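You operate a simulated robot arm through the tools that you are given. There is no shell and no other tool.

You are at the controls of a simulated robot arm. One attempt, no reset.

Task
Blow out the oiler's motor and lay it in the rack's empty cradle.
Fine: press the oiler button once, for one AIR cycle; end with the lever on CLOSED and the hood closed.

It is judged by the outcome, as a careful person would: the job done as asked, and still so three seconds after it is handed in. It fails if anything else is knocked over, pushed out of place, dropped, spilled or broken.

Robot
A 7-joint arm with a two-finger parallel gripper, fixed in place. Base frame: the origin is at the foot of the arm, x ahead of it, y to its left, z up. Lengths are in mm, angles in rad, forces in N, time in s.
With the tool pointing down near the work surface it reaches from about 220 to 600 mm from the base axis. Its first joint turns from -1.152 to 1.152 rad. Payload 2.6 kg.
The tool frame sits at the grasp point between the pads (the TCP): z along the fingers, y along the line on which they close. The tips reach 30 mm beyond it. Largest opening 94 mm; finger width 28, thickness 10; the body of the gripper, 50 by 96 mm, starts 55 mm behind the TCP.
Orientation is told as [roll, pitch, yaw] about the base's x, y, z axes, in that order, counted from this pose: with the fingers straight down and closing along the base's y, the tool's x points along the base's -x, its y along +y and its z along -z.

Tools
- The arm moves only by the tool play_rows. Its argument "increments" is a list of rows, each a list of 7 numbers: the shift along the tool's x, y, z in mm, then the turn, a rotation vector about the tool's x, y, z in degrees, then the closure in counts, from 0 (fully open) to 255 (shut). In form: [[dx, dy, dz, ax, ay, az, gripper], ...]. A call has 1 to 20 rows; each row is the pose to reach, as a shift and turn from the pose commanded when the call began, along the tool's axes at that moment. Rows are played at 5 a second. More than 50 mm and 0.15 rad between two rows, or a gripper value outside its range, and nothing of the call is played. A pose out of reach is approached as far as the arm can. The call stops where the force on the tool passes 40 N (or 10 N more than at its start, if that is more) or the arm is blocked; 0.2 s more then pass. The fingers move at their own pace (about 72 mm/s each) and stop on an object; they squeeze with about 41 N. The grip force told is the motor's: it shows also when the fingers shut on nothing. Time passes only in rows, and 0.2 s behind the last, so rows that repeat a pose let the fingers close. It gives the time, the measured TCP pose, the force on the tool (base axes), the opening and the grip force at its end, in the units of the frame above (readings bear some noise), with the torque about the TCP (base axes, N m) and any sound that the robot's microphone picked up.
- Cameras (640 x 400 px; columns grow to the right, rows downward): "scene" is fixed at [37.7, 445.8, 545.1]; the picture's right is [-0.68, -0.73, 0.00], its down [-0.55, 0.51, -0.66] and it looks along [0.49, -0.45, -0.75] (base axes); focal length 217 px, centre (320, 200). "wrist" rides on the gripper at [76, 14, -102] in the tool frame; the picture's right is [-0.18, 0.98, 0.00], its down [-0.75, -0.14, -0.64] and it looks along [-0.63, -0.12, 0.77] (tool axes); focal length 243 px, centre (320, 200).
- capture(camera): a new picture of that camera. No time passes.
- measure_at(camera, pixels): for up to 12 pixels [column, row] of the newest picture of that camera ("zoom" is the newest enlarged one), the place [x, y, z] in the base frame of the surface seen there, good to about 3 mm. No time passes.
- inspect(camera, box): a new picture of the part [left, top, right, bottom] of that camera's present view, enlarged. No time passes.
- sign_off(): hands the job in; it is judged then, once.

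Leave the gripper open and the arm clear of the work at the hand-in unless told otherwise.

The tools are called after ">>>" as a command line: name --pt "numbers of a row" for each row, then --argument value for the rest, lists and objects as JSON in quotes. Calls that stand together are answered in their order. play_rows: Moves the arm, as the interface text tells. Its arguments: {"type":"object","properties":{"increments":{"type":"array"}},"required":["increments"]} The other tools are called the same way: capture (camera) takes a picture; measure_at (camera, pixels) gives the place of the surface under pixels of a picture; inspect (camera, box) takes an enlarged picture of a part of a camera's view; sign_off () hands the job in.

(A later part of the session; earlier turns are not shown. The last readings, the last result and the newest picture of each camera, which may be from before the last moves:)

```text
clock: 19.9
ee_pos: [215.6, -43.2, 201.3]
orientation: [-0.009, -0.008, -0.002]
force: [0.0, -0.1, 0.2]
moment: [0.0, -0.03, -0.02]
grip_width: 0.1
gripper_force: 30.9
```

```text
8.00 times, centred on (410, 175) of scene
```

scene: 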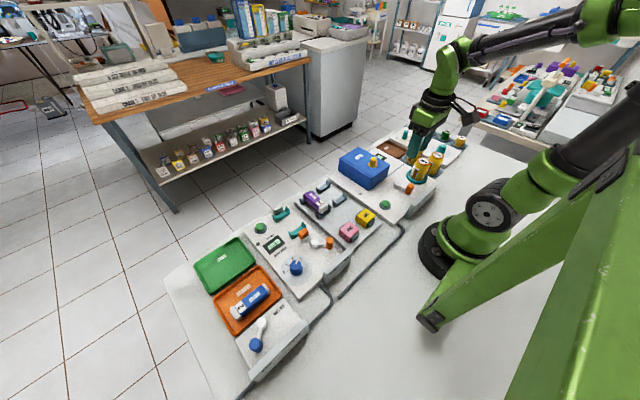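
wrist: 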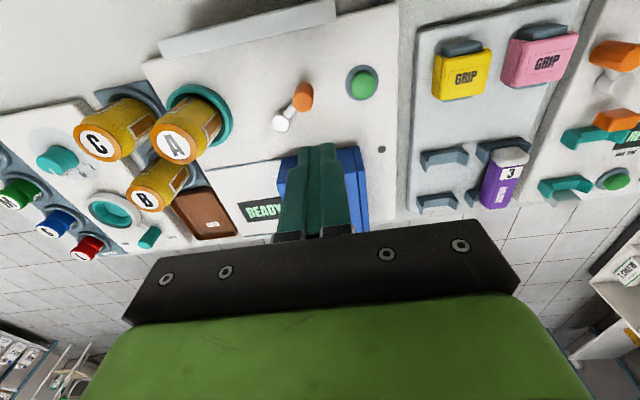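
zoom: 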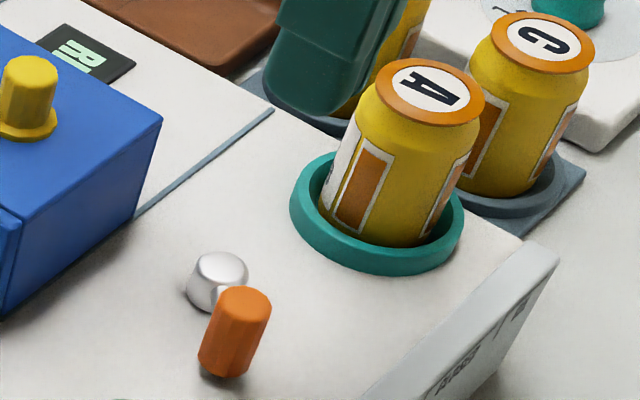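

The lever stands toward AIR. Measuring lever and button, and reading the display.

>>> inspect --camera "wrist" --box '[230, 50, 390, 150]'

>>> measure_at --camera "zoom" --pixels '[[285, 195], [210, 285], [530, 130], [500, 130], [560, 130], [530, 105], [530, 160]]'

>>> inspect --camera "wrist" --box '[200, 150, 360, 250]'

```text
4.00 times, centred on (310, 100) of wrist
```

zoom: 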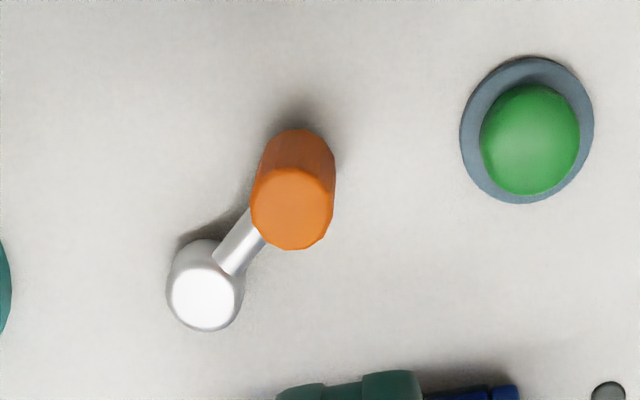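

```text
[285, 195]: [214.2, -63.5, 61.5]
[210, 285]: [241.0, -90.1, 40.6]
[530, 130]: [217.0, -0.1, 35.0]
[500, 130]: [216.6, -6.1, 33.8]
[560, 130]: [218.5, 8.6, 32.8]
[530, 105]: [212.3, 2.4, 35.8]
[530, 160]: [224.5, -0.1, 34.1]
```

```text
4.00 times, centred on (280, 200) of wrist
```

zoom: 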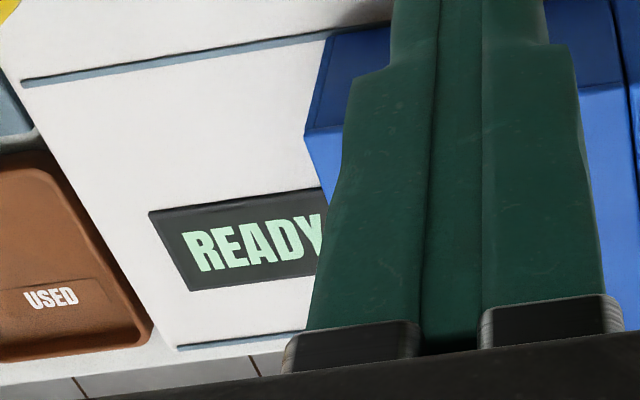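

Lever sits at ~45° in AIR; display READY. Next, hover above the button at (217,0) with closed fingers.

>>> play_rows --pt "-1 22 10 0 0 0 255" --pt "-2 44 30 0 0 0 255" --pt "-2 44 60 0 0 0 255" --pt "-2 44 90 0 0 0 255" --pt "-2 44 112 0 0 0 255" --pt "-2 44 112 0 0 0 255"

>>> capture --camera "wrist"

>>> inspect --camera "scene" --box '[350, 160, 430, 210]'

```text
clock: 21.3
ee_pos: [220.6, -1.4, 86.0]
orientation: [-0.009, -0.007, -0.003]
force: [0.2, 0.2, 0.2]
moment: [0.03, 0.01, -0.01]
grip_width: 0.0
gripper_force: 33.3
```

```text
taken
```

wrist: 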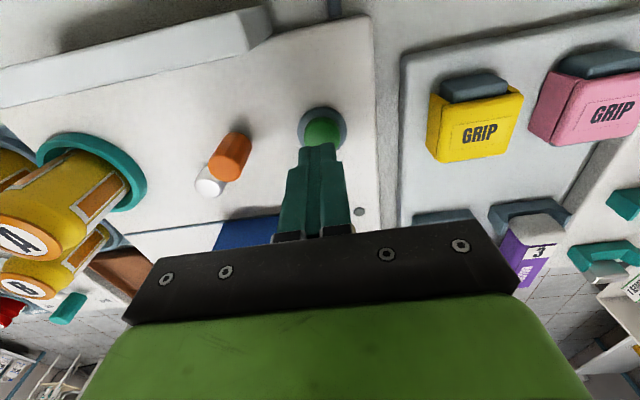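

```text
8.00 times, centred on (390, 185) of scene
```

zoom: 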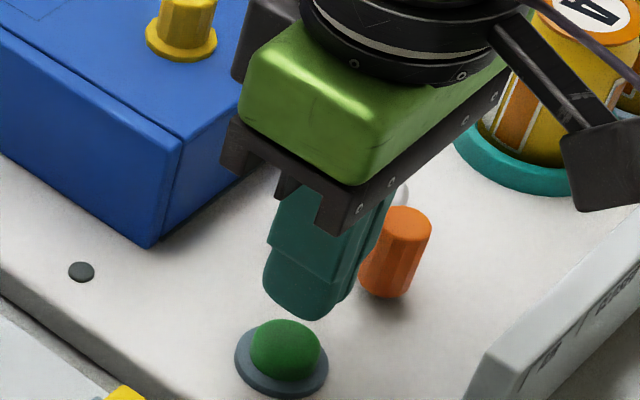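

The tip is above the button. I'll press down slowly and listen for a sound.

>>> play_rows --pt "1 1 8 0 0 0 255" --pt "1 1 14 0 0 0 255" --pt "1 1 18 0 0 0 255" --pt "1 1 20 0 0 0 255" --pt "1 1 22 0 0 0 255" --pt "1 1 24 0 0 0 255"

>>> inspect --camera "scene" --box '[350, 140, 430, 210]'

```text
clock: 22.7
ee_pos: [228.0, 0.0, 61.2]
orientation: [-0.008, -0.006, -0.002]
force: [-0.5, -0.5, 1.5]
moment: [0.02, 0.03, -0.01]
grip_width: 0.2
gripper_force: 33.0
out of reach, approached as far as the arm can: row 1, 2, 3, 4, 5, 6
```

```text
5.71 times, centred on (390, 175) of scene
```

zoom: 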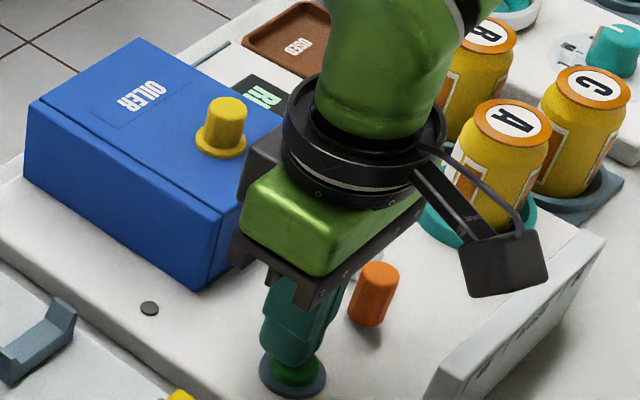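

The arm is at x≈228 (reach limit), still over the button's half; only 1.5 N so far. Press a bit further in 1 mm steps.

>>> play_rows --pt "0 0 1 0 0 0 255" --pt "0 0 2 0 0 0 255" --pt "0 0 3 0 0 0 255" --pt "0 0 4 0 0 0 255"

>>> inspect --camera "scene" --box '[350, 140, 430, 210]'

```text
clock: 23.7
ee_pos: [227.4, -1.9, 59.2]
orientation: [-0.008, -0.006, -0.004]
force: [-1.5, -1.9, 1.8]
moment: [-0.05, 0.08, 0.02]
grip_width: 0.0
gripper_force: 33.1
heard: click
```

```text
5.71 times, centred on (390, 175) of scene
```

zoom: 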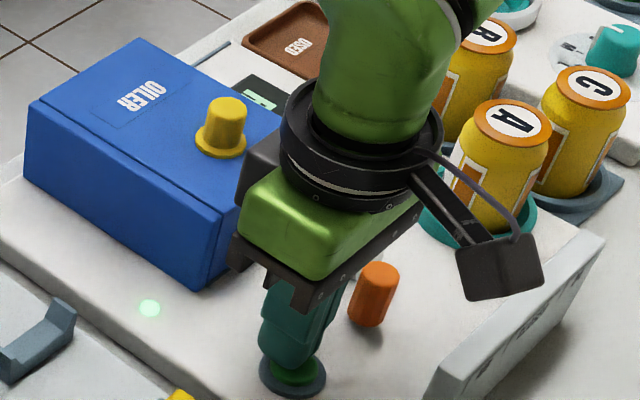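

A click was heard, the lamp at (149,308) is lit and the display changed: the cycle is running. I lift straight off the button and watch.

>>> play_rows --pt "0 0 -8 0 0 0 255" --pt "0 0 -25 0 0 0 255" --pt "0 0 -60 0 0 0 255" --pt "0 0 -100 0 0 0 255" --pt "0 0 -140 0 0 0 255"

>>> capture --camera "wrist"

>>> inspect --camera "scene" --box '[340, 140, 420, 190]'

```text
clock: 24.9
ee_pos: [229.2, 1.7, 200.5]
orientation: [-0.007, -0.007, -0.001]
force: [-0.1, 0.7, -0.2]
moment: [-0.03, -0.02, 0.03]
grip_width: 0.0
gripper_force: 32.8
```

```text
taken
```

wrist: 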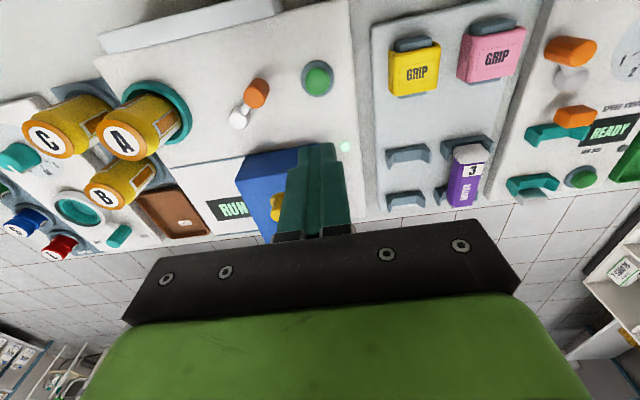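

```text
8.00 times, centred on (380, 165) of scene
```

zoom: 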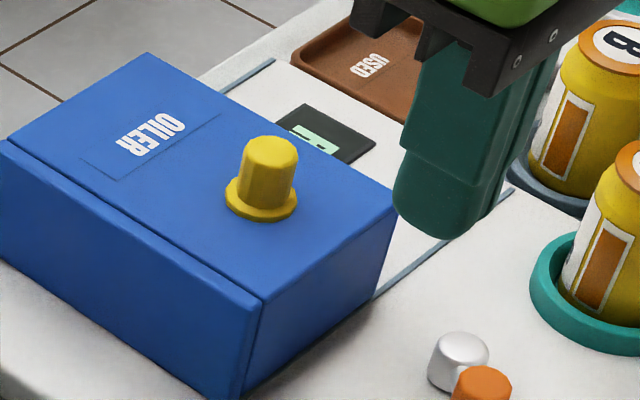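

The display reads RUN. I wait in place while the cycle runs, then check again.

>>> play_rows --pt "0 0 0 0 0 0 200" --pt "0 0 0 0 0 0 150" --pt "0 0 0 0 0 0 150" --pt "0 0 0 0 0 0 150" --pt "0 0 0 0 0 0 150" --pt "0 0 0 0 0 0 150" --pt "0 0 0 0 0 0 150" --pt "0 0 0 0 0 0 150" --pt "0 0 0 0 0 0 150" --pt "0 0 0 0 0 0 150" --pt "0 0 0 0 0 0 150" --pt "0 0 0 0 0 0 150" --pt "0 0 0 0 0 0 150" --pt "0 0 0 0 0 0 150" --pt "0 0 0 0 0 0 150"

>>> inspect --camera "wrist" --box '[180, 130, 380, 230]'

```text
clock: 28.1
ee_pos: [229.0, 2.0, 200.8]
orientation: [-0.009, -0.009, -0.002]
force: [0.1, 0.4, -0.7]
moment: [0.0, -0.03, 0.0]
grip_width: 38.7
gripper_force: 0.0
```

```text
3.20 times, centred on (280, 180) of wrist
```

zoom: 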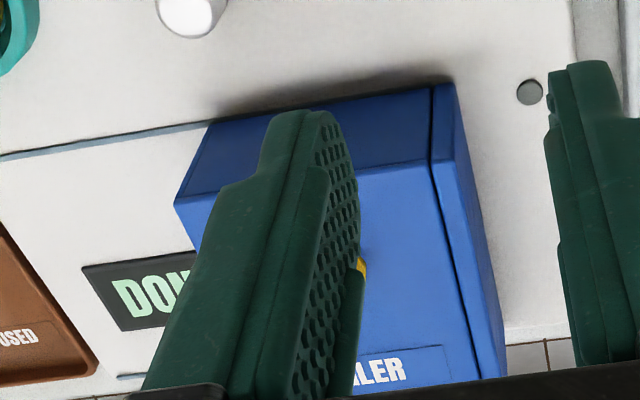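

Display reads DONE and the lamp is off. Now the lever back to CLOSED: I move above the knob at (211,-64).

>>> play_rows --pt "4 -22 0 0 0 0 150" --pt "8 -44 10 0 0 0 150" --pt "13 -65 35 0 0 0 150" --pt "13 -65 65 0 0 0 150" --pt "13 -65 90 0 0 0 150" --pt "13 -65 90 0 0 0 150"

>>> capture --camera "wrist"

>>> measure_at --camera "wrist" --pixels '[[320, 140], [312, 140], [328, 140], [320, 150]]'

```text
clock: 29.5
ee_pos: [217.0, -65.6, 109.8]
orientation: [-0.009, -0.007, -0.004]
force: [0.6, 1.1, -0.3]
moment: [0.03, 0.04, 0.0]
grip_width: 38.7
gripper_force: 0.1
```

```text
taken
```

wrist: 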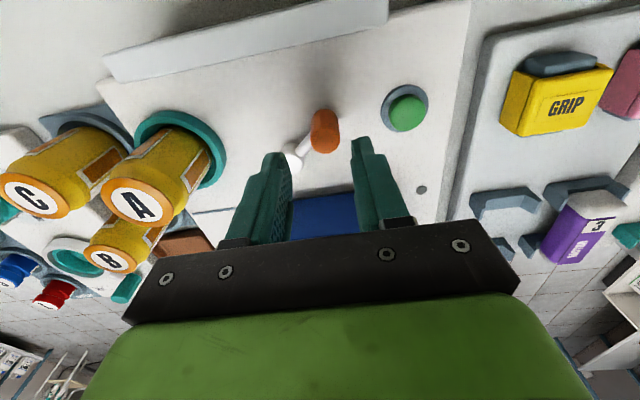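

```text
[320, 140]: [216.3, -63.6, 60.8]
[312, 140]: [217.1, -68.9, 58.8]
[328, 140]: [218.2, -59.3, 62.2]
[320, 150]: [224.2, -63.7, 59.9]
```

Knob between the fingers at (320,135). Descend and push it toward -y, back to the middle.

>>> play_rows --pt "0 1 12 0 0 0 150" --pt "0 1 24 0 0 0 150" --pt "0 1 33 0 0 0 150" --pt "1 -5 33 0 0 0 150" --pt "2 -10 33 0 0 0 150" --pt "4 -15 33 0 0 0 150" --pt "6 -20 33 0 0 0 150" --pt "8 -25 33 0 0 0 150" --pt "9 -29 33 0 0 0 150" --pt "9 -31 33 0 0 0 150" --pt "9 -31 33 0 0 0 150"

>>> capture --camera "wrist"

>>> inspect --camera "wrist" --box '[230, 70, 430, 220]'

```text
clock: 31.9
ee_pos: [205.0, -95.5, 77.6]
orientation: [-0.009, -0.007, -0.001]
force: [-0.4, -0.8, 0.1]
moment: [0.02, 0.02, 0.02]
grip_width: 39.0
gripper_force: 0.0
```

```text
taken
```

wrist: 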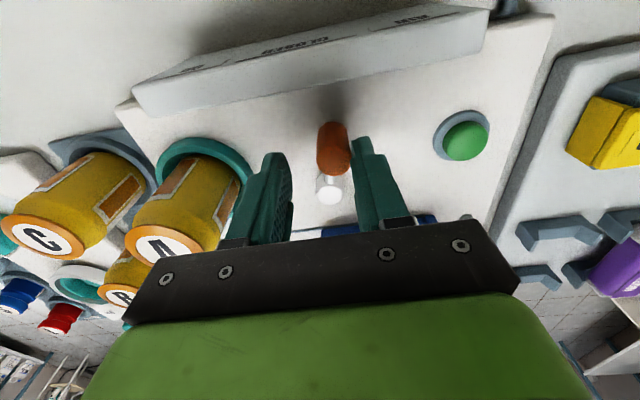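

```text
2.67 times, centred on (330, 145) of wrist
```

zoom: 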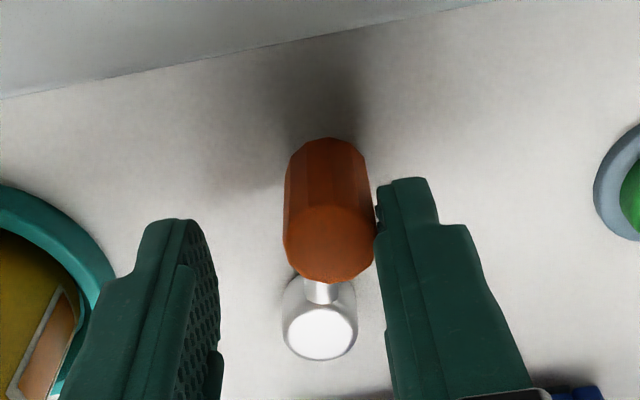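

I measure the knob and pivot to see how near the middle it is.

>>> measure_at --camera "zoom" --pixels '[[330, 240], [295, 240], [368, 240], [330, 265], [320, 335], [295, 335], [345, 335]]'

>>> inspect --camera "scene" --box '[370, 160, 450, 210]'

```text
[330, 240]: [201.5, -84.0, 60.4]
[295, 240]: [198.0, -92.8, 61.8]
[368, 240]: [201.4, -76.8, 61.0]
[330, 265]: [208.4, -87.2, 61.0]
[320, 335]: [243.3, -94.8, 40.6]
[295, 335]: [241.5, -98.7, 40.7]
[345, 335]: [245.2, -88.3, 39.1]
```

```text
8.00 times, centred on (410, 185) of scene
```

zoom: 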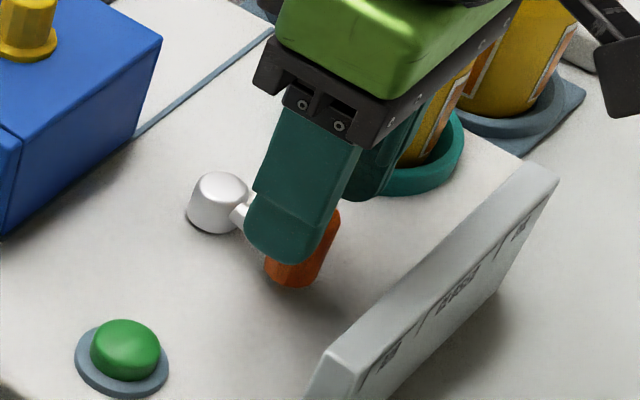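

The knob is at y≈-85, still ~6 mm short of its original -91. Push 6 mm more.

>>> play_rows --pt "0 -2 0 0 0 0 150" --pt "0 -4 0 0 0 0 150" --pt "0 -6 0 0 0 0 150" --pt "0 -6 0 0 0 0 150" --pt "0 -2 -2 0 0 0 150" --pt "0 -2 -25 0 0 0 150" --pt "0 -2 -50 0 0 0 150" --pt "0 0 -90 0 0 0 150" --pt "-20 0 -130 0 0 0 100" --pt "-20 0 -130 0 0 0 100"

>>> capture --camera "wrist"

>>> inspect --camera "scene" --box '[370, 150, 450, 200]'

```text
clock: 34.1
ee_pos: [225.9, -95.8, 206.9]
orientation: [-0.008, -0.008, -0.002]
force: [-0.9, -0.8, -1.1]
moment: [-0.02, 0.0, -0.03]
grip_width: 57.2
gripper_force: 0.0
```

```text
taken
```

wrist: 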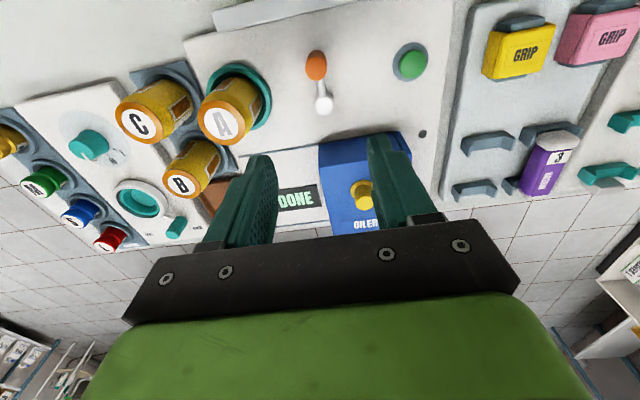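

```text
8.00 times, centred on (410, 175) of scene
```

zoom: 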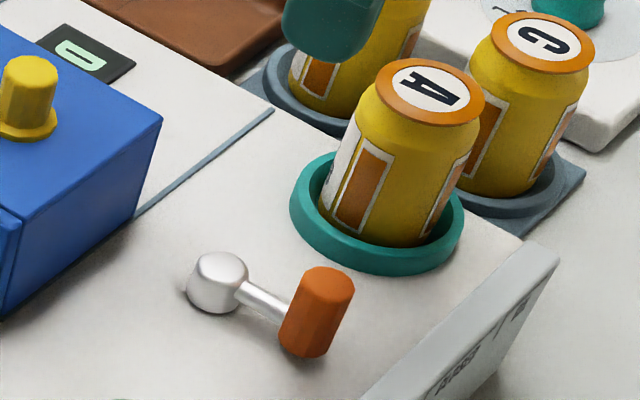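

The lever is back where it started, at CLOSED. Now go above the hood knob at about (334,-66) to reopen the hood.

>>> play_rows --pt "-30 8 0 0 0 0 100" --pt "-60 16 0 0 0 0 100" --pt "-90 24 15 0 0 0 100" --pt "-108 30 35 0 0 0 100" --pt "-108 30 45 0 0 0 100" --pt "-108 30 45 0 0 0 100"

>>> capture --camera "wrist"

>>> inspect --camera "wrist" --box '[240, 100, 400, 200]'

>>> measure_at --camera "zoom" --pixels '[[275, 175], [300, 175], [325, 175], [300, 200], [300, 150]]'

```text
clock: 35.5
ee_pos: [333.4, -65.4, 162.5]
orientation: [-0.008, -0.007, -0.004]
force: [0.2, 0.1, 0.7]
moment: [-0.01, 0.0, 0.01]
grip_width: 57.1
gripper_force: 0.2
```

```text
taken
```

wrist: 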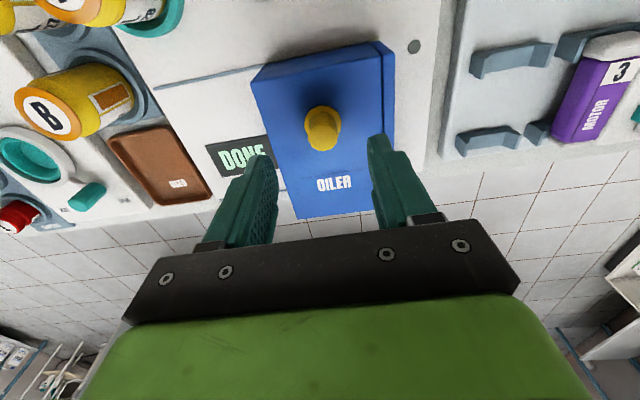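

```text
4.00 times, centred on (320, 150) of wrist
```

zoom: 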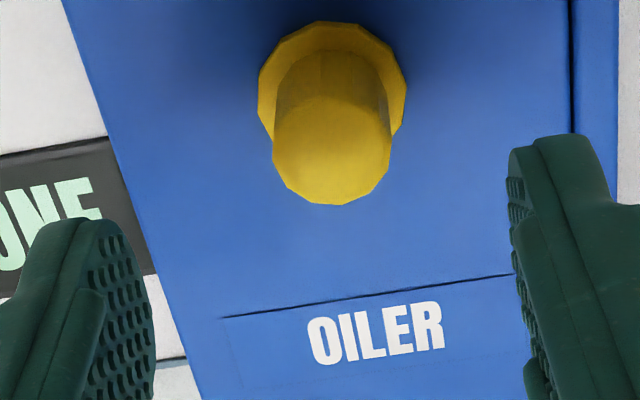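

```text
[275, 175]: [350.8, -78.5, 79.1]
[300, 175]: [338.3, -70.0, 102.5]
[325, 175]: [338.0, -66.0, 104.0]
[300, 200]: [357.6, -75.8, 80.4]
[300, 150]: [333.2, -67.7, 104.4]
```

The knob is centred near (335,-64). Descend and grip it.

>>> play_rows --pt "-1 1.5 15 0 0 0 100" --pt "-1 1.5 30 0 0 0 100" --pt "-1 1.5 40 0 0 0 100" --pt "-1 1.5 45 0 0 0 100" --pt "-1 1.5 45 0 0 0 200" --pt "-1 1.5 45 0 0 0 255" --pt "-1 1.5 45 0 0 0 255" --pt "-1 1.5 45 0 0 0 255"

```text
clock: 37.3
ee_pos: [334.7, -64.1, 116.9]
orientation: [-0.01, -0.007, -0.003]
force: [1.9, -10.5, -5.8]
moment: [0.22, -0.15, -0.02]
grip_width: 21.3
gripper_force: 44.9
```

Held. Slide the hood toward -y to open it.

>>> play_rows --pt "0 -2 0 0 0 0 255" --pt "0 -8 0 0 0 0 255" --pt "0 -16 0 0 0 0 255" --pt "0 -24 0 0 0 0 255" --pt "0 -32 0 0 0 0 255" --pt "0 -40 0 0 0 0 255" --pt "0 -40 0 0 0 0 255"

```text
clock: 38.9
ee_pos: [333.9, -104.6, 117.7]
orientation: [-0.009, -0.008, -0.001]
force: [4.2, 0.2, -3.9]
moment: [0.57, 0.17, 0.01]
grip_width: 21.1
gripper_force: 45.2
```

>>> play_rows --pt "0 -8 0 0 0 0 255" --pt "0 -16 0 0 0 0 255" --pt "0 -24 0 0 0 0 255" --pt "0 -32 0 0 0 0 255" --pt "0 -36 0 0 0 0 255" --pt "0 -40 0 0 0 0 255" --pt "0 -43 0 0 0 0 255" --pt "0 -43 0 0 0 0 255"

>>> inspect --camera "scene" --box '[330, 130, 410, 180]'

```text
clock: 40.7
ee_pos: [333.2, -145.5, 117.2]
orientation: [-0.01, -0.005, -0.001]
force: [19.1, 0.4, -30.2]
moment: [0.51, -0.45, 0.05]
grip_width: 21.3
gripper_force: 44.7
```

```text
8.00 times, centred on (370, 155) of scene
```

zoom: 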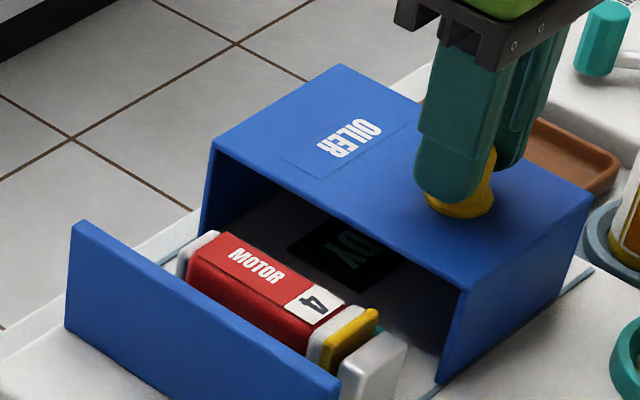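

The hood is open again and the amber residue on the motor is gone. Release, lift and look at the motor from above.

>>> play_rows --pt "0 0 0 0 0 0 150" --pt "0 0 0 0 0 0 100" --pt "0 0 0 0 0 0 100" --pt "0 0 -15 0 0 0 100" --pt "0 0 -40 0 0 0 80" --pt "0 25 -60 0 0 0 80" --pt "0 55 -60 0 0 0 80" --pt "-10 83 -60 0 0 0 80" --pt "-10 83 -60 0 0 0 80"

>>> capture --camera "wrist"

>>> inspect --camera "wrist" --box '[240, 70, 400, 200]'

```text
clock: 42.7
ee_pos: [344.5, -61.0, 178.7]
orientation: [-0.007, -0.007, -0.002]
force: [0.1, 0.4, -0.7]
moment: [-0.02, -0.05, -0.01]
grip_width: 64.5
gripper_force: 0.0
```

```text
taken
```

wrist: 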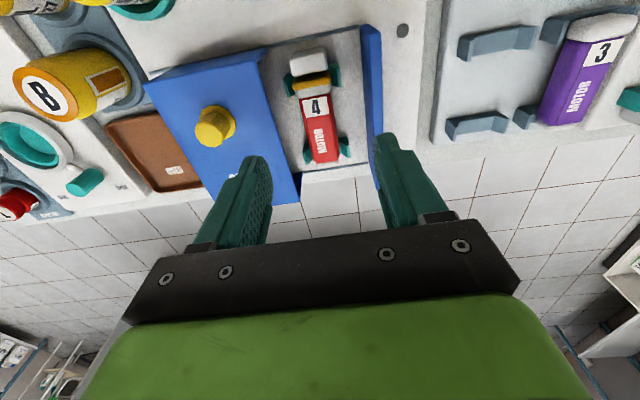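

```text
3.08 times, centred on (320, 135) of wrist
```

zoom: 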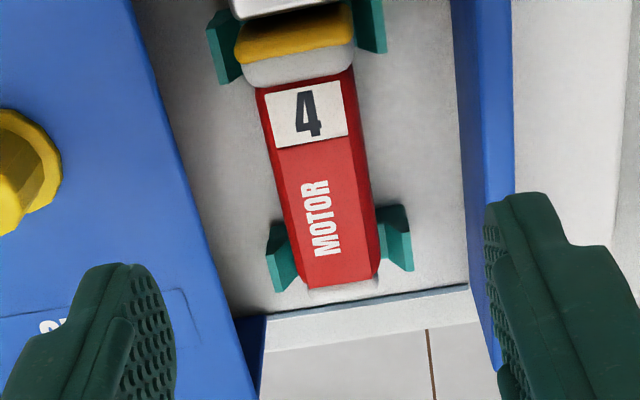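

The cap is now clean and white; a yellow piece remains by the white block. I'll look closely at that end, and measure motor 3, motor 4 and the cradles.

>>> inspect --camera "scene" --box '[358, 160, 390, 180]'

>>> inspect --camera "wrist" --box '[270, 30, 366, 90]'

>>> measure_at --camera "zoom" --pixels '[[270, 155], [268, 175], [265, 210], [265, 225], [200, 260], [300, 240], [255, 120], [255, 70], [280, 330], [205, 170], [325, 160]]'

```text
16.00 times, centred on (374, 170) of scene
```

zoom: 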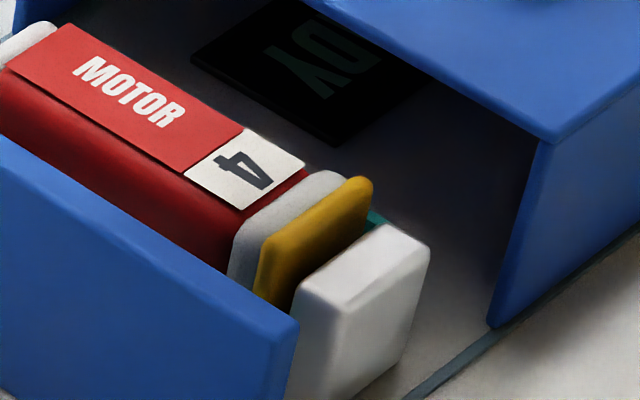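

```text
6.67 times, centred on (318, 60) of wrist
```

zoom: 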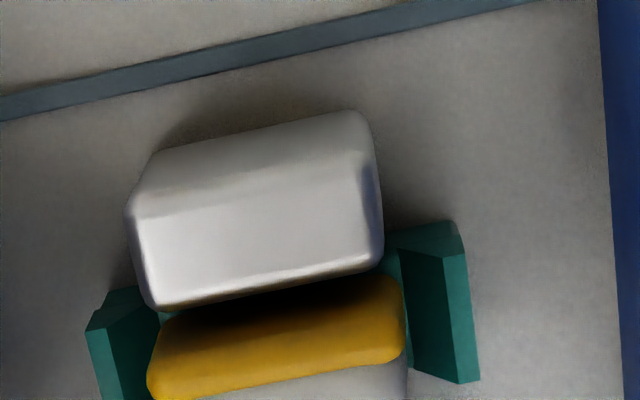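

```text
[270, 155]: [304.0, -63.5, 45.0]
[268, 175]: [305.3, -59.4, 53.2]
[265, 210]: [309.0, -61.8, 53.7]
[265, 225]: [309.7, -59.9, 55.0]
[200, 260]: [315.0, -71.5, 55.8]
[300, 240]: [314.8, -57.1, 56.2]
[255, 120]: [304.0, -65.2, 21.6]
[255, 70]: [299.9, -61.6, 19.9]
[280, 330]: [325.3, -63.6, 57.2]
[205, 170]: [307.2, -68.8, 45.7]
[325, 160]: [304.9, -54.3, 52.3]
```

Measure motor 4's body/cap edges and motor 3's edges, and the empty cradle parts, for the transfer offset.

>>> inspect --camera "wrist" --box '[270, 70, 366, 170]'

>>> measure_at --camera "zoom" --pixels '[[300, 75], [300, 85], [300, 100], [320, 270], [320, 290], [325, 300], [270, 160], [370, 160], [280, 240], [395, 240], [275, 260], [400, 225]]'

>>> inspect --camera "wrist" --box '[440, 0, 640, 140]'

>>> measure_at --camera "zoom" --pixels '[[65, 125], [170, 110], [300, 90], [40, 130], [310, 130], [30, 390], [110, 390], [225, 370], [20, 400], [240, 390]]'

```text
4.00 times, centred on (318, 120) of wrist
```

zoom: 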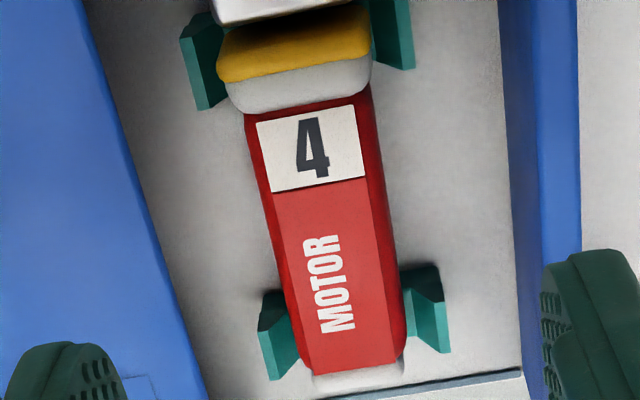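

```text
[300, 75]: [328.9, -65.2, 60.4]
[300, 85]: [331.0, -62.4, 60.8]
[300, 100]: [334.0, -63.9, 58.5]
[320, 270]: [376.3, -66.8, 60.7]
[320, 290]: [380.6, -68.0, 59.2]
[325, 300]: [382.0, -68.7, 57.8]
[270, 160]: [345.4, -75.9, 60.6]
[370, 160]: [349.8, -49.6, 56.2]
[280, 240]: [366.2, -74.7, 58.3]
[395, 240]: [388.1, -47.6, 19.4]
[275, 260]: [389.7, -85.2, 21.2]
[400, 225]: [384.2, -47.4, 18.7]
```

```text
2.86 times, centred on (540, 70) of wrist
```

zoom: 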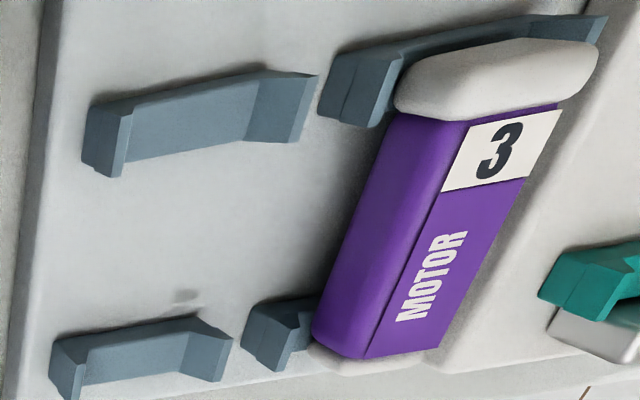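

```text
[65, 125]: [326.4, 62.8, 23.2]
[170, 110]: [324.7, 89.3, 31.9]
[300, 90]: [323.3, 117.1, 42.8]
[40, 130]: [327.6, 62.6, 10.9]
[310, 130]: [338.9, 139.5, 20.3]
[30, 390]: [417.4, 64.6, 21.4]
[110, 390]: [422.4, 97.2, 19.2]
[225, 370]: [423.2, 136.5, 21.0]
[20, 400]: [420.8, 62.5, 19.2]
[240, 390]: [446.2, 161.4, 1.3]
```

I'll first scout the rack's empty cradle from above before taking the motor.

>>> play_rows --pt "10 35 -15 0 0 0 80" --pt "20 75 -25 0 0 0 80" --pt "30 115 -25 0 0 0 80" --pt "40 155 -25 0 0 0 80" --pt "45 165 -25 0 0 0 80" --pt "45 165 -25 0 0 0 80"

>>> capture --camera "wrist"

>>> inspect --camera "wrist" --box '[260, 70, 420, 170]'

```text
clock: 44.1
ee_pos: [298.6, 101.8, 200.9]
orientation: [-0.008, -0.008, -0.002]
force: [0.2, 0.1, 0.1]
moment: [-0.02, -0.01, -0.01]
grip_width: 64.4
gripper_force: 0.1
```

```text
taken
```

wrist: 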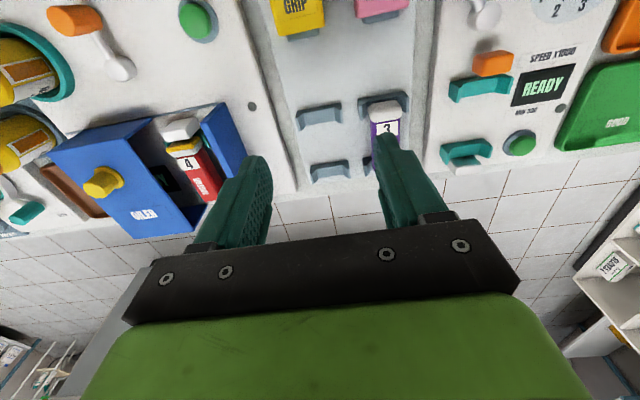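

```text
4.00 times, centred on (340, 120) of wrist
```

zoom: 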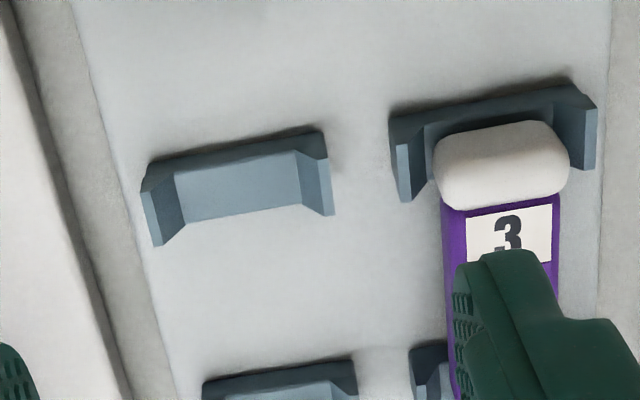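

>>> measure_at --camera "zoom" --pixels '[[160, 180], [312, 155], [240, 185], [155, 165], [320, 135], [158, 245], [325, 210], [410, 145], [580, 115], [500, 165], [510, 205], [240, 300]]'

>>> inspect --camera "wrist" --box '[260, 130, 420, 230]'

>>> measure_at --camera "zoom" --pixels '[[205, 165], [350, 135], [280, 160], [215, 180], [350, 165], [275, 145], [440, 150], [500, 30]]'

```text
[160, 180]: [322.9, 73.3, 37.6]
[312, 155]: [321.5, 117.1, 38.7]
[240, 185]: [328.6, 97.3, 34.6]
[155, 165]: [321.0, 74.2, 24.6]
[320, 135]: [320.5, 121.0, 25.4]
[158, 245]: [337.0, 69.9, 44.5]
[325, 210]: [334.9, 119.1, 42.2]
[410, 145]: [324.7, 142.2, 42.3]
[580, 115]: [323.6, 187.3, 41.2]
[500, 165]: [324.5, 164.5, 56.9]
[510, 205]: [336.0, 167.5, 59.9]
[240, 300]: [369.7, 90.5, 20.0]
```

```text
4.00 times, centred on (340, 180) of wrist
```

zoom: 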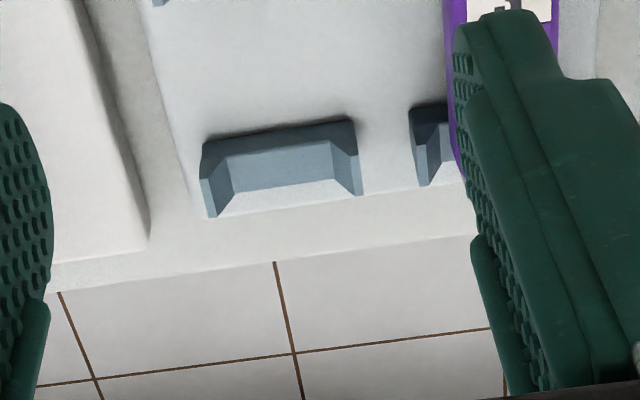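

```text
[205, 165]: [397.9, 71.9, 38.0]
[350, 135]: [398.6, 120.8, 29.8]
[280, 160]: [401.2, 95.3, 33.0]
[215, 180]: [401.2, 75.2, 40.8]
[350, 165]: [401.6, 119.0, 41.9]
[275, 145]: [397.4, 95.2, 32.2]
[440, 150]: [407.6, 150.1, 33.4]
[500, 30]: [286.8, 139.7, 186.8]
```

Cradle centre: y≈96.5, arms at x≈321–337 and 398–410, matching the oiler's cradle at y≈-64. So the motor is to be moved by about +160 mm in y, x unchanged. Going back above motor 4 with fingers 44 mm apart.

>>> play_rows --pt "-12 -35 0 0 0 0 136" --pt "-24 -75 0 0 0 0 136" --pt "-36 -115 0 0 0 0 136" --pt "-48 -150 5 0 0 0 136" --pt "-61 -166 25 0 0 0 136" --pt "-61 -166 50 0 0 0 136" --pt "-61 -166 70 0 0 0 136" --pt "-61 -166 70 0 0 0 136"

>>> capture --camera "wrist"

>>> inspect --camera "wrist" --box '[240, 70, 400, 200]'

>>> inspect --camera "scene" --box '[340, 130, 420, 180]'

>>> play_rows --pt "0 0 0 0 0 0 136"

>>> play_rows --pt "0 0 0 0 0 0 136"

```text
clock: 45.9
ee_pos: [361.9, -65.1, 129.8]
orientation: [-0.007, -0.008, -0.001]
force: [0.3, 0.0, 0.2]
moment: [-0.02, 0.02, -0.01]
grip_width: 44.0
gripper_force: 0.0
```

```text
taken
```

wrist: 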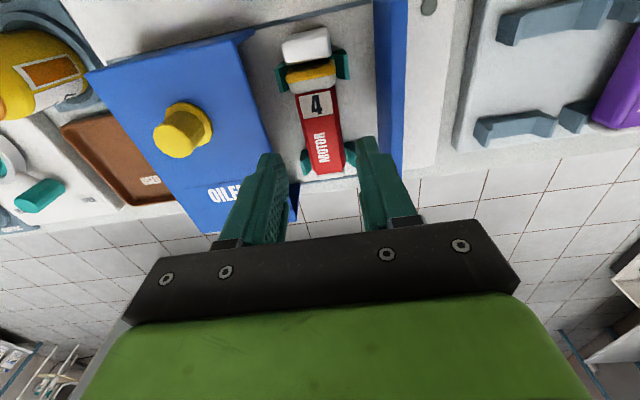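

```text
3.08 times, centred on (320, 135) of wrist
```

zoom: 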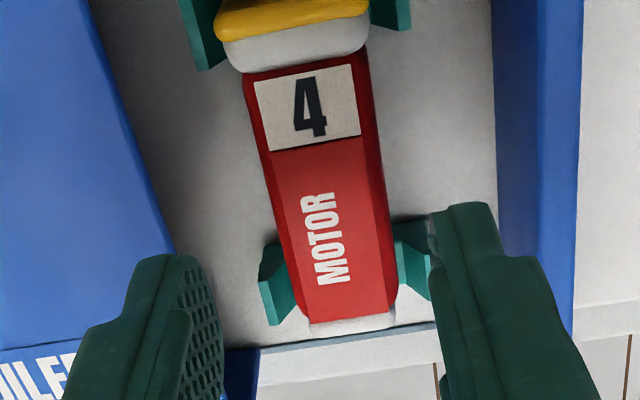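

```text
8.00 times, centred on (380, 155) of scene
```

zoom: 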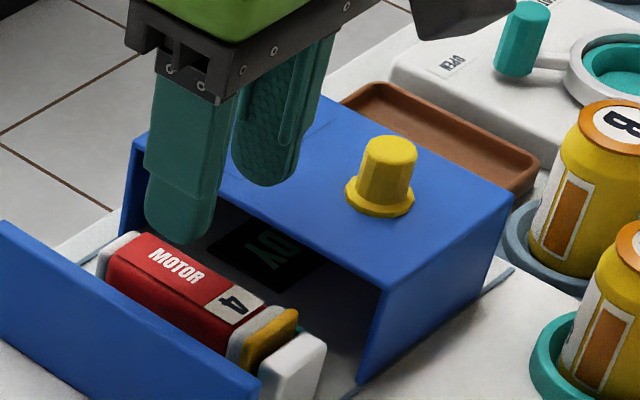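

```text
clock: 46.3
ee_pos: [361.9, -65.8, 131.3]
orientation: [-0.01, -0.006, -0.002]
force: [-0.2, -0.5, -0.5]
moment: [-0.02, 0.02, 0.01]
grip_width: 43.7
gripper_force: 0.0
```

```text
clock: 46.7
ee_pos: [361.6, -65.8, 130.7]
orientation: [-0.008, -0.006, -0.002]
force: [-0.1, 0.1, 0.1]
moment: [-0.02, 0.01, 0.02]
grip_width: 43.8
gripper_force: 0.2
```

TCP at about (362,-65.6,131). I shift +2 in y, correct the tiny tilt, and descend beside the motor.

>>> play_rows --pt "0 2 10 -0.4 0.4 0 136" --pt "0 2 25 -0.4 0.4 0 136" --pt "0 2 40 -0.4 0.4 0 136" --pt "0 2 52 -0.4 0.4 0 136" --pt "0 2 62 -0.4 0.4 0 136" --pt "0 2 70 -0.4 0.4 0 136" --pt "0 2 76 -0.4 0.4 0 136" --pt "0 2 76 -0.4 0.4 0 136"

>>> capture --camera "wrist"

>>> inspect --camera "scene" --box '[340, 130, 420, 180]'

```text
clock: 48.5
ee_pos: [362.8, -62.6, 55.4]
orientation: [-0.002, -0.001, -0.002]
force: [0.5, 0.3, -0.2]
moment: [0.01, -0.01, 0.03]
grip_width: 43.7
gripper_force: 0.1
```

```text
taken
```

wrist: 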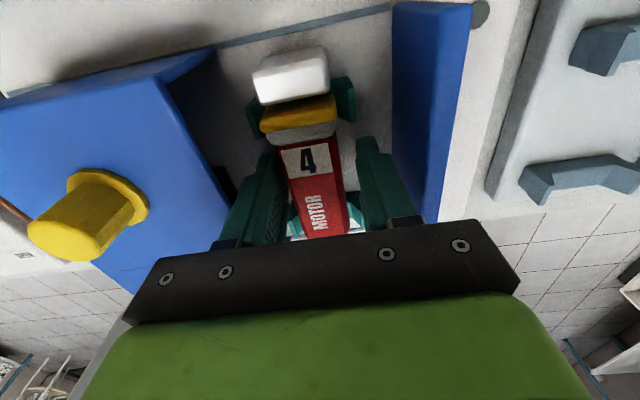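

```text
8.00 times, centred on (380, 155) of scene
```

zoom: 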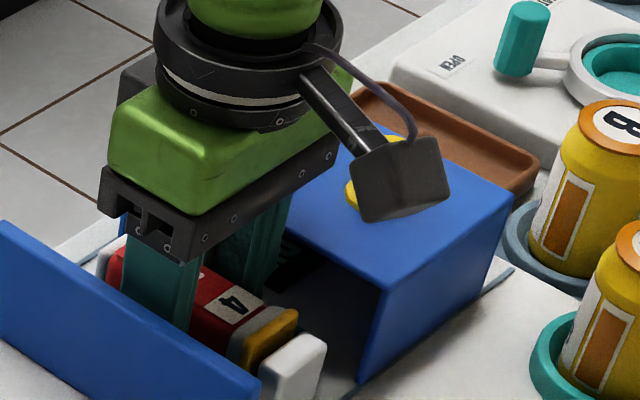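

The fingers straddle the motor body. Now close gradually and hold.

>>> play_rows --pt "0 0 0 0 0 0 160" --pt "0 0 0 0 0 0 180" --pt "0 0 0 0 0 0 220" --pt "0 0 0 0 0 0 255" --pt "0 0 0 0 0 0 255" --pt "0 0 0 0 0 0 255"

>>> play_rows --pt "0 0 0 0 0 0 255"

>>> play_rows --pt "0 0 0 0 0 0 255"

>>> capture --camera "wrist"

```text
clock: 49.9
ee_pos: [361.4, -62.4, 57.6]
orientation: [-0.001, 0.002, -0.002]
force: [-0.8, -0.8, -0.5]
moment: [-0.04, 0.0, 0.01]
grip_width: 33.7
gripper_force: 41.0
```

```text
clock: 50.3
ee_pos: [361.6, -62.5, 56.0]
orientation: [-0.002, 0.001, -0.001]
force: [-1.2, -2.0, -0.1]
moment: [-0.03, 0.04, 0.05]
grip_width: 33.8
gripper_force: 41.2
```

```text
clock: 50.7
ee_pos: [362.6, -62.3, 54.8]
orientation: [-0.002, 0.0, -0.001]
force: [-1.2, -1.0, -0.2]
moment: [-0.02, 0.03, 0.02]
grip_width: 33.7
gripper_force: 41.0
```

```text
taken
```

wrist: 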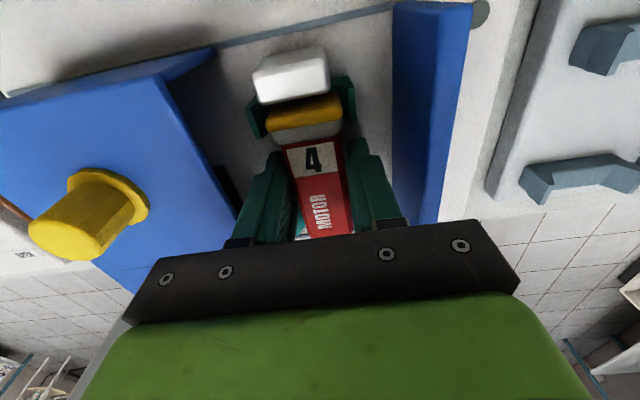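

Gripped at 33.7 mm. The yellow collar moved with the motor; the white block stayed. Lift slowly a little and check.

>>> play_rows --pt "0 0 -2 0 0 0 255" --pt "0 0 -5 0 0 0 255" --pt "0 0 -9 0 0 0 255" --pt "0 0 -14 0 0 0 255" --pt "0 0 -20 0 0 0 255"

>>> capture --camera "wrist"

>>> inspect --camera "scene" --box '[340, 130, 420, 180]'

```text
clock: 51.9
ee_pos: [361.5, -63.8, 75.3]
orientation: [0.0, 0.001, 0.0]
force: [0.2, -0.5, -0.9]
moment: [-0.01, 0.0, 0.01]
grip_width: 33.7
gripper_force: 40.7
```

```text
taken
```

wrist: 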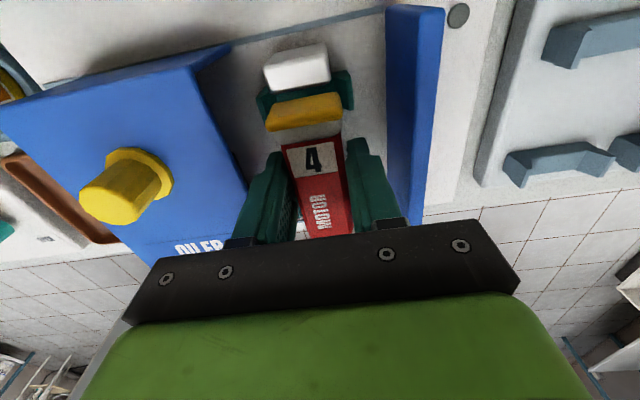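

```text
8.00 times, centred on (380, 155) of scene
```

zoom: 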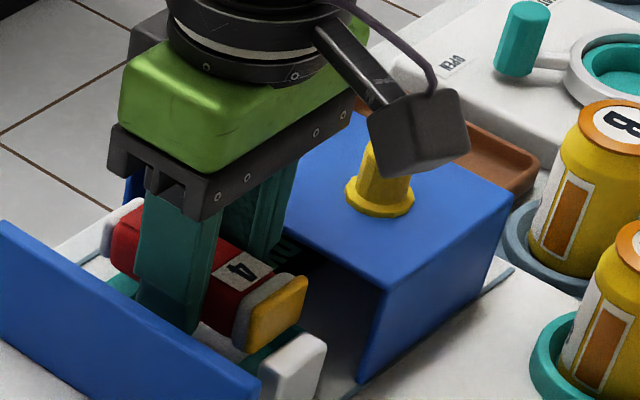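

The motor with its yellow end is free of the cradle; the white block is fixed. Lift clear over the end plate and carry it +159 mm in y over the rack.

>>> play_rows --pt "0 0 -20 0 0 0 255" --pt "0 0 -40 0 0 0 255" --pt "0 0 -60 0 0 0 255" --pt "0 20 -65 0 0 0 255" --pt "0 45 -65 0 0 0 255" --pt "0 70 -65 0 0 0 255" --pt "0 95 -65 0 0 0 255" --pt "0 120 -65 0 0 0 255" --pt "0 142 -65 0 0 0 255" --pt "0 159 -65 0 0 0 255" --pt "0 159 -65 0 0 0 255"

>>> play_rows --pt "0 0 0 0 0 0 255"

>>> play_rows --pt "0 0 0 0 0 0 255"

>>> capture --camera "wrist"

>>> inspect --camera "scene" --box '[280, 130, 400, 230]'

```text
clock: 54.3
ee_pos: [360.6, 96.9, 141.2]
orientation: [-0.001, 0.001, -0.001]
force: [-0.9, 0.5, -1.1]
moment: [-0.01, -0.01, -0.02]
grip_width: 33.6
gripper_force: 41.0
```

```text
clock: 54.7
ee_pos: [360.7, 96.7, 140.0]
orientation: [-0.003, 0.0, -0.001]
force: [0.0, 0.6, -1.8]
moment: [-0.03, 0.01, 0.0]
grip_width: 33.7
gripper_force: 41.0
```

```text
clock: 55.1
ee_pos: [360.1, 96.4, 141.1]
orientation: [-0.003, 0.0, -0.002]
force: [0.5, 0.2, -1.4]
moment: [-0.01, 0.0, -0.03]
grip_width: 33.6
gripper_force: 41.0
```

```text
taken
```

wrist: 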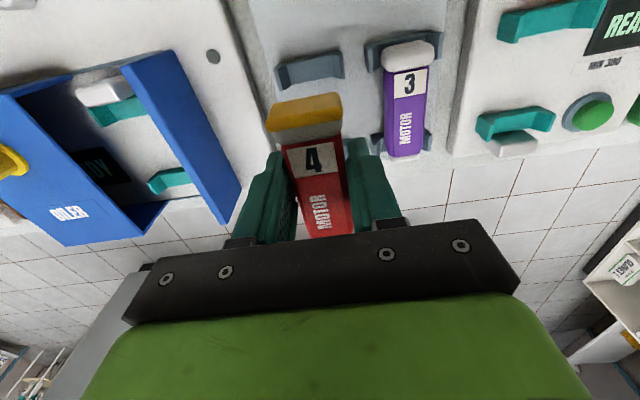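

```text
4.00 times, centred on (340, 180) of scene
```

zoom: 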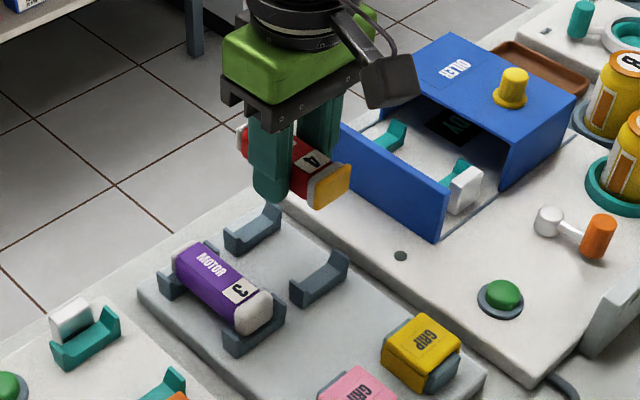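

Motor held level above the empty cradle, y≈96.6. I add +2 in x and descend in steps to near contact.

>>> play_rows --pt "-2 0 15 0 0 0 255" --pt "-2 0 30 0 0 0 255" --pt "-2 0 45 0 0 0 255" --pt "-2 0 57 0 0 0 255" --pt "-2 0 66 0 0 0 255" --pt "-2 0 72 0 0 0 255" --pt "-2 0 72 0 0 0 255"

>>> play_rows --pt "0 0 0 0 0 0 255"

>>> capture --camera "wrist"

>>> inspect --camera "scene" --box '[300, 150, 380, 220]'

>>> inspect --camera "wrist" --box '[230, 30, 450, 200]'

```text
clock: 56.7
ee_pos: [363.2, 97.4, 69.1]
orientation: [-0.001, 0.001, -0.002]
force: [0.7, 0.6, -1.5]
moment: [0.01, -0.05, -0.01]
grip_width: 33.6
gripper_force: 41.1
```

```text
clock: 57.1
ee_pos: [363.6, 97.3, 69.9]
orientation: [-0.001, 0.0, 0.0]
force: [-0.6, 0.2, -0.5]
moment: [0.0, 0.02, -0.03]
grip_width: 33.8
gripper_force: 41.7
```

```text
taken
```

wrist: 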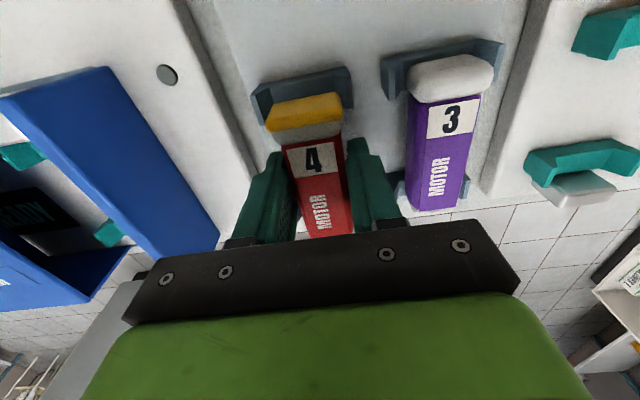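

```text
5.71 times, centred on (340, 185) of scene
```

zoom: 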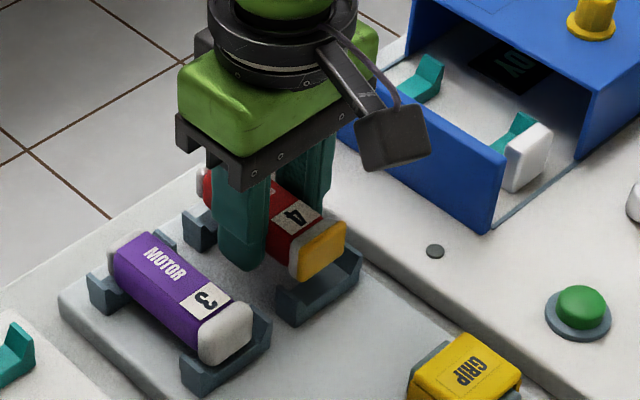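

```text
2.35 times, centred on (340, 115) of wrist
```

zoom: 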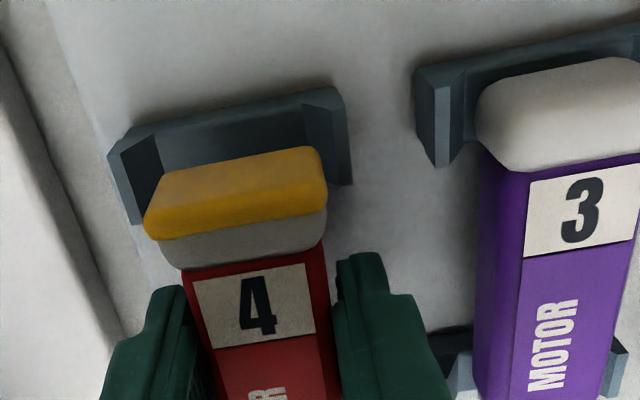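

About 13 mm left and well aligned. Continue slowly down until light contact.

>>> play_rows --pt "0 -0.5 4 0 0 0 255" --pt "0 -0.5 7 0 0 0 255" --pt "0 -0.5 9 0 0 0 255" --pt "0 -0.5 11 0 0 0 255" --pt "0 -0.5 12 0 0 0 255" --pt "0 -0.5 12 0 0 0 255"

>>> inspect --camera "scene" --box '[310, 160, 374, 210]'

>>> inspect --camera "wrist" --box '[230, 30, 450, 200]'

```text
clock: 58.5
ee_pos: [361.9, 95.6, 56.8]
orientation: [-0.001, 0.0, -0.002]
force: [0.2, -0.6, -0.2]
moment: [-0.01, -0.03, 0.02]
grip_width: 33.8
gripper_force: 40.9
```

```text
8.00 times, centred on (342, 185) of scene
```

zoom: 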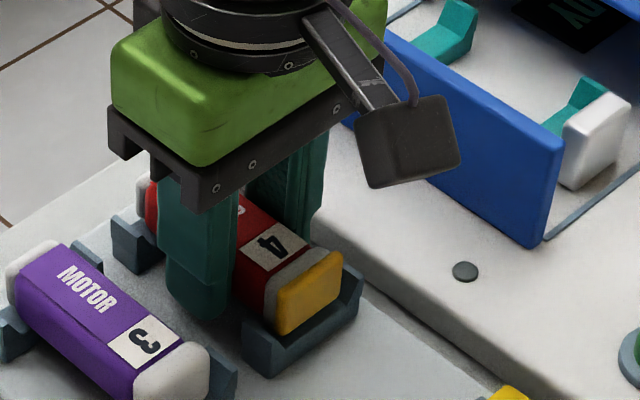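

```text
2.35 times, centred on (340, 115) of wrist
```

zoom: 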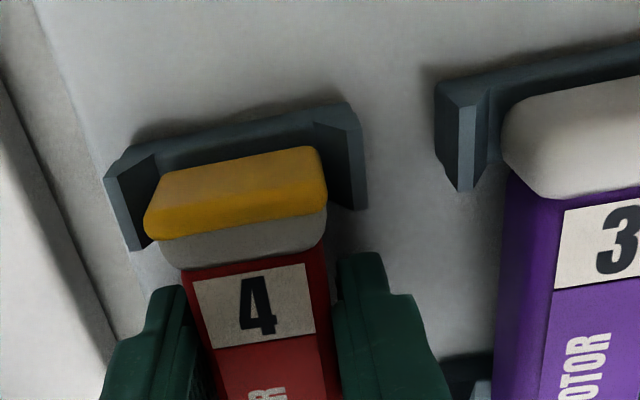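

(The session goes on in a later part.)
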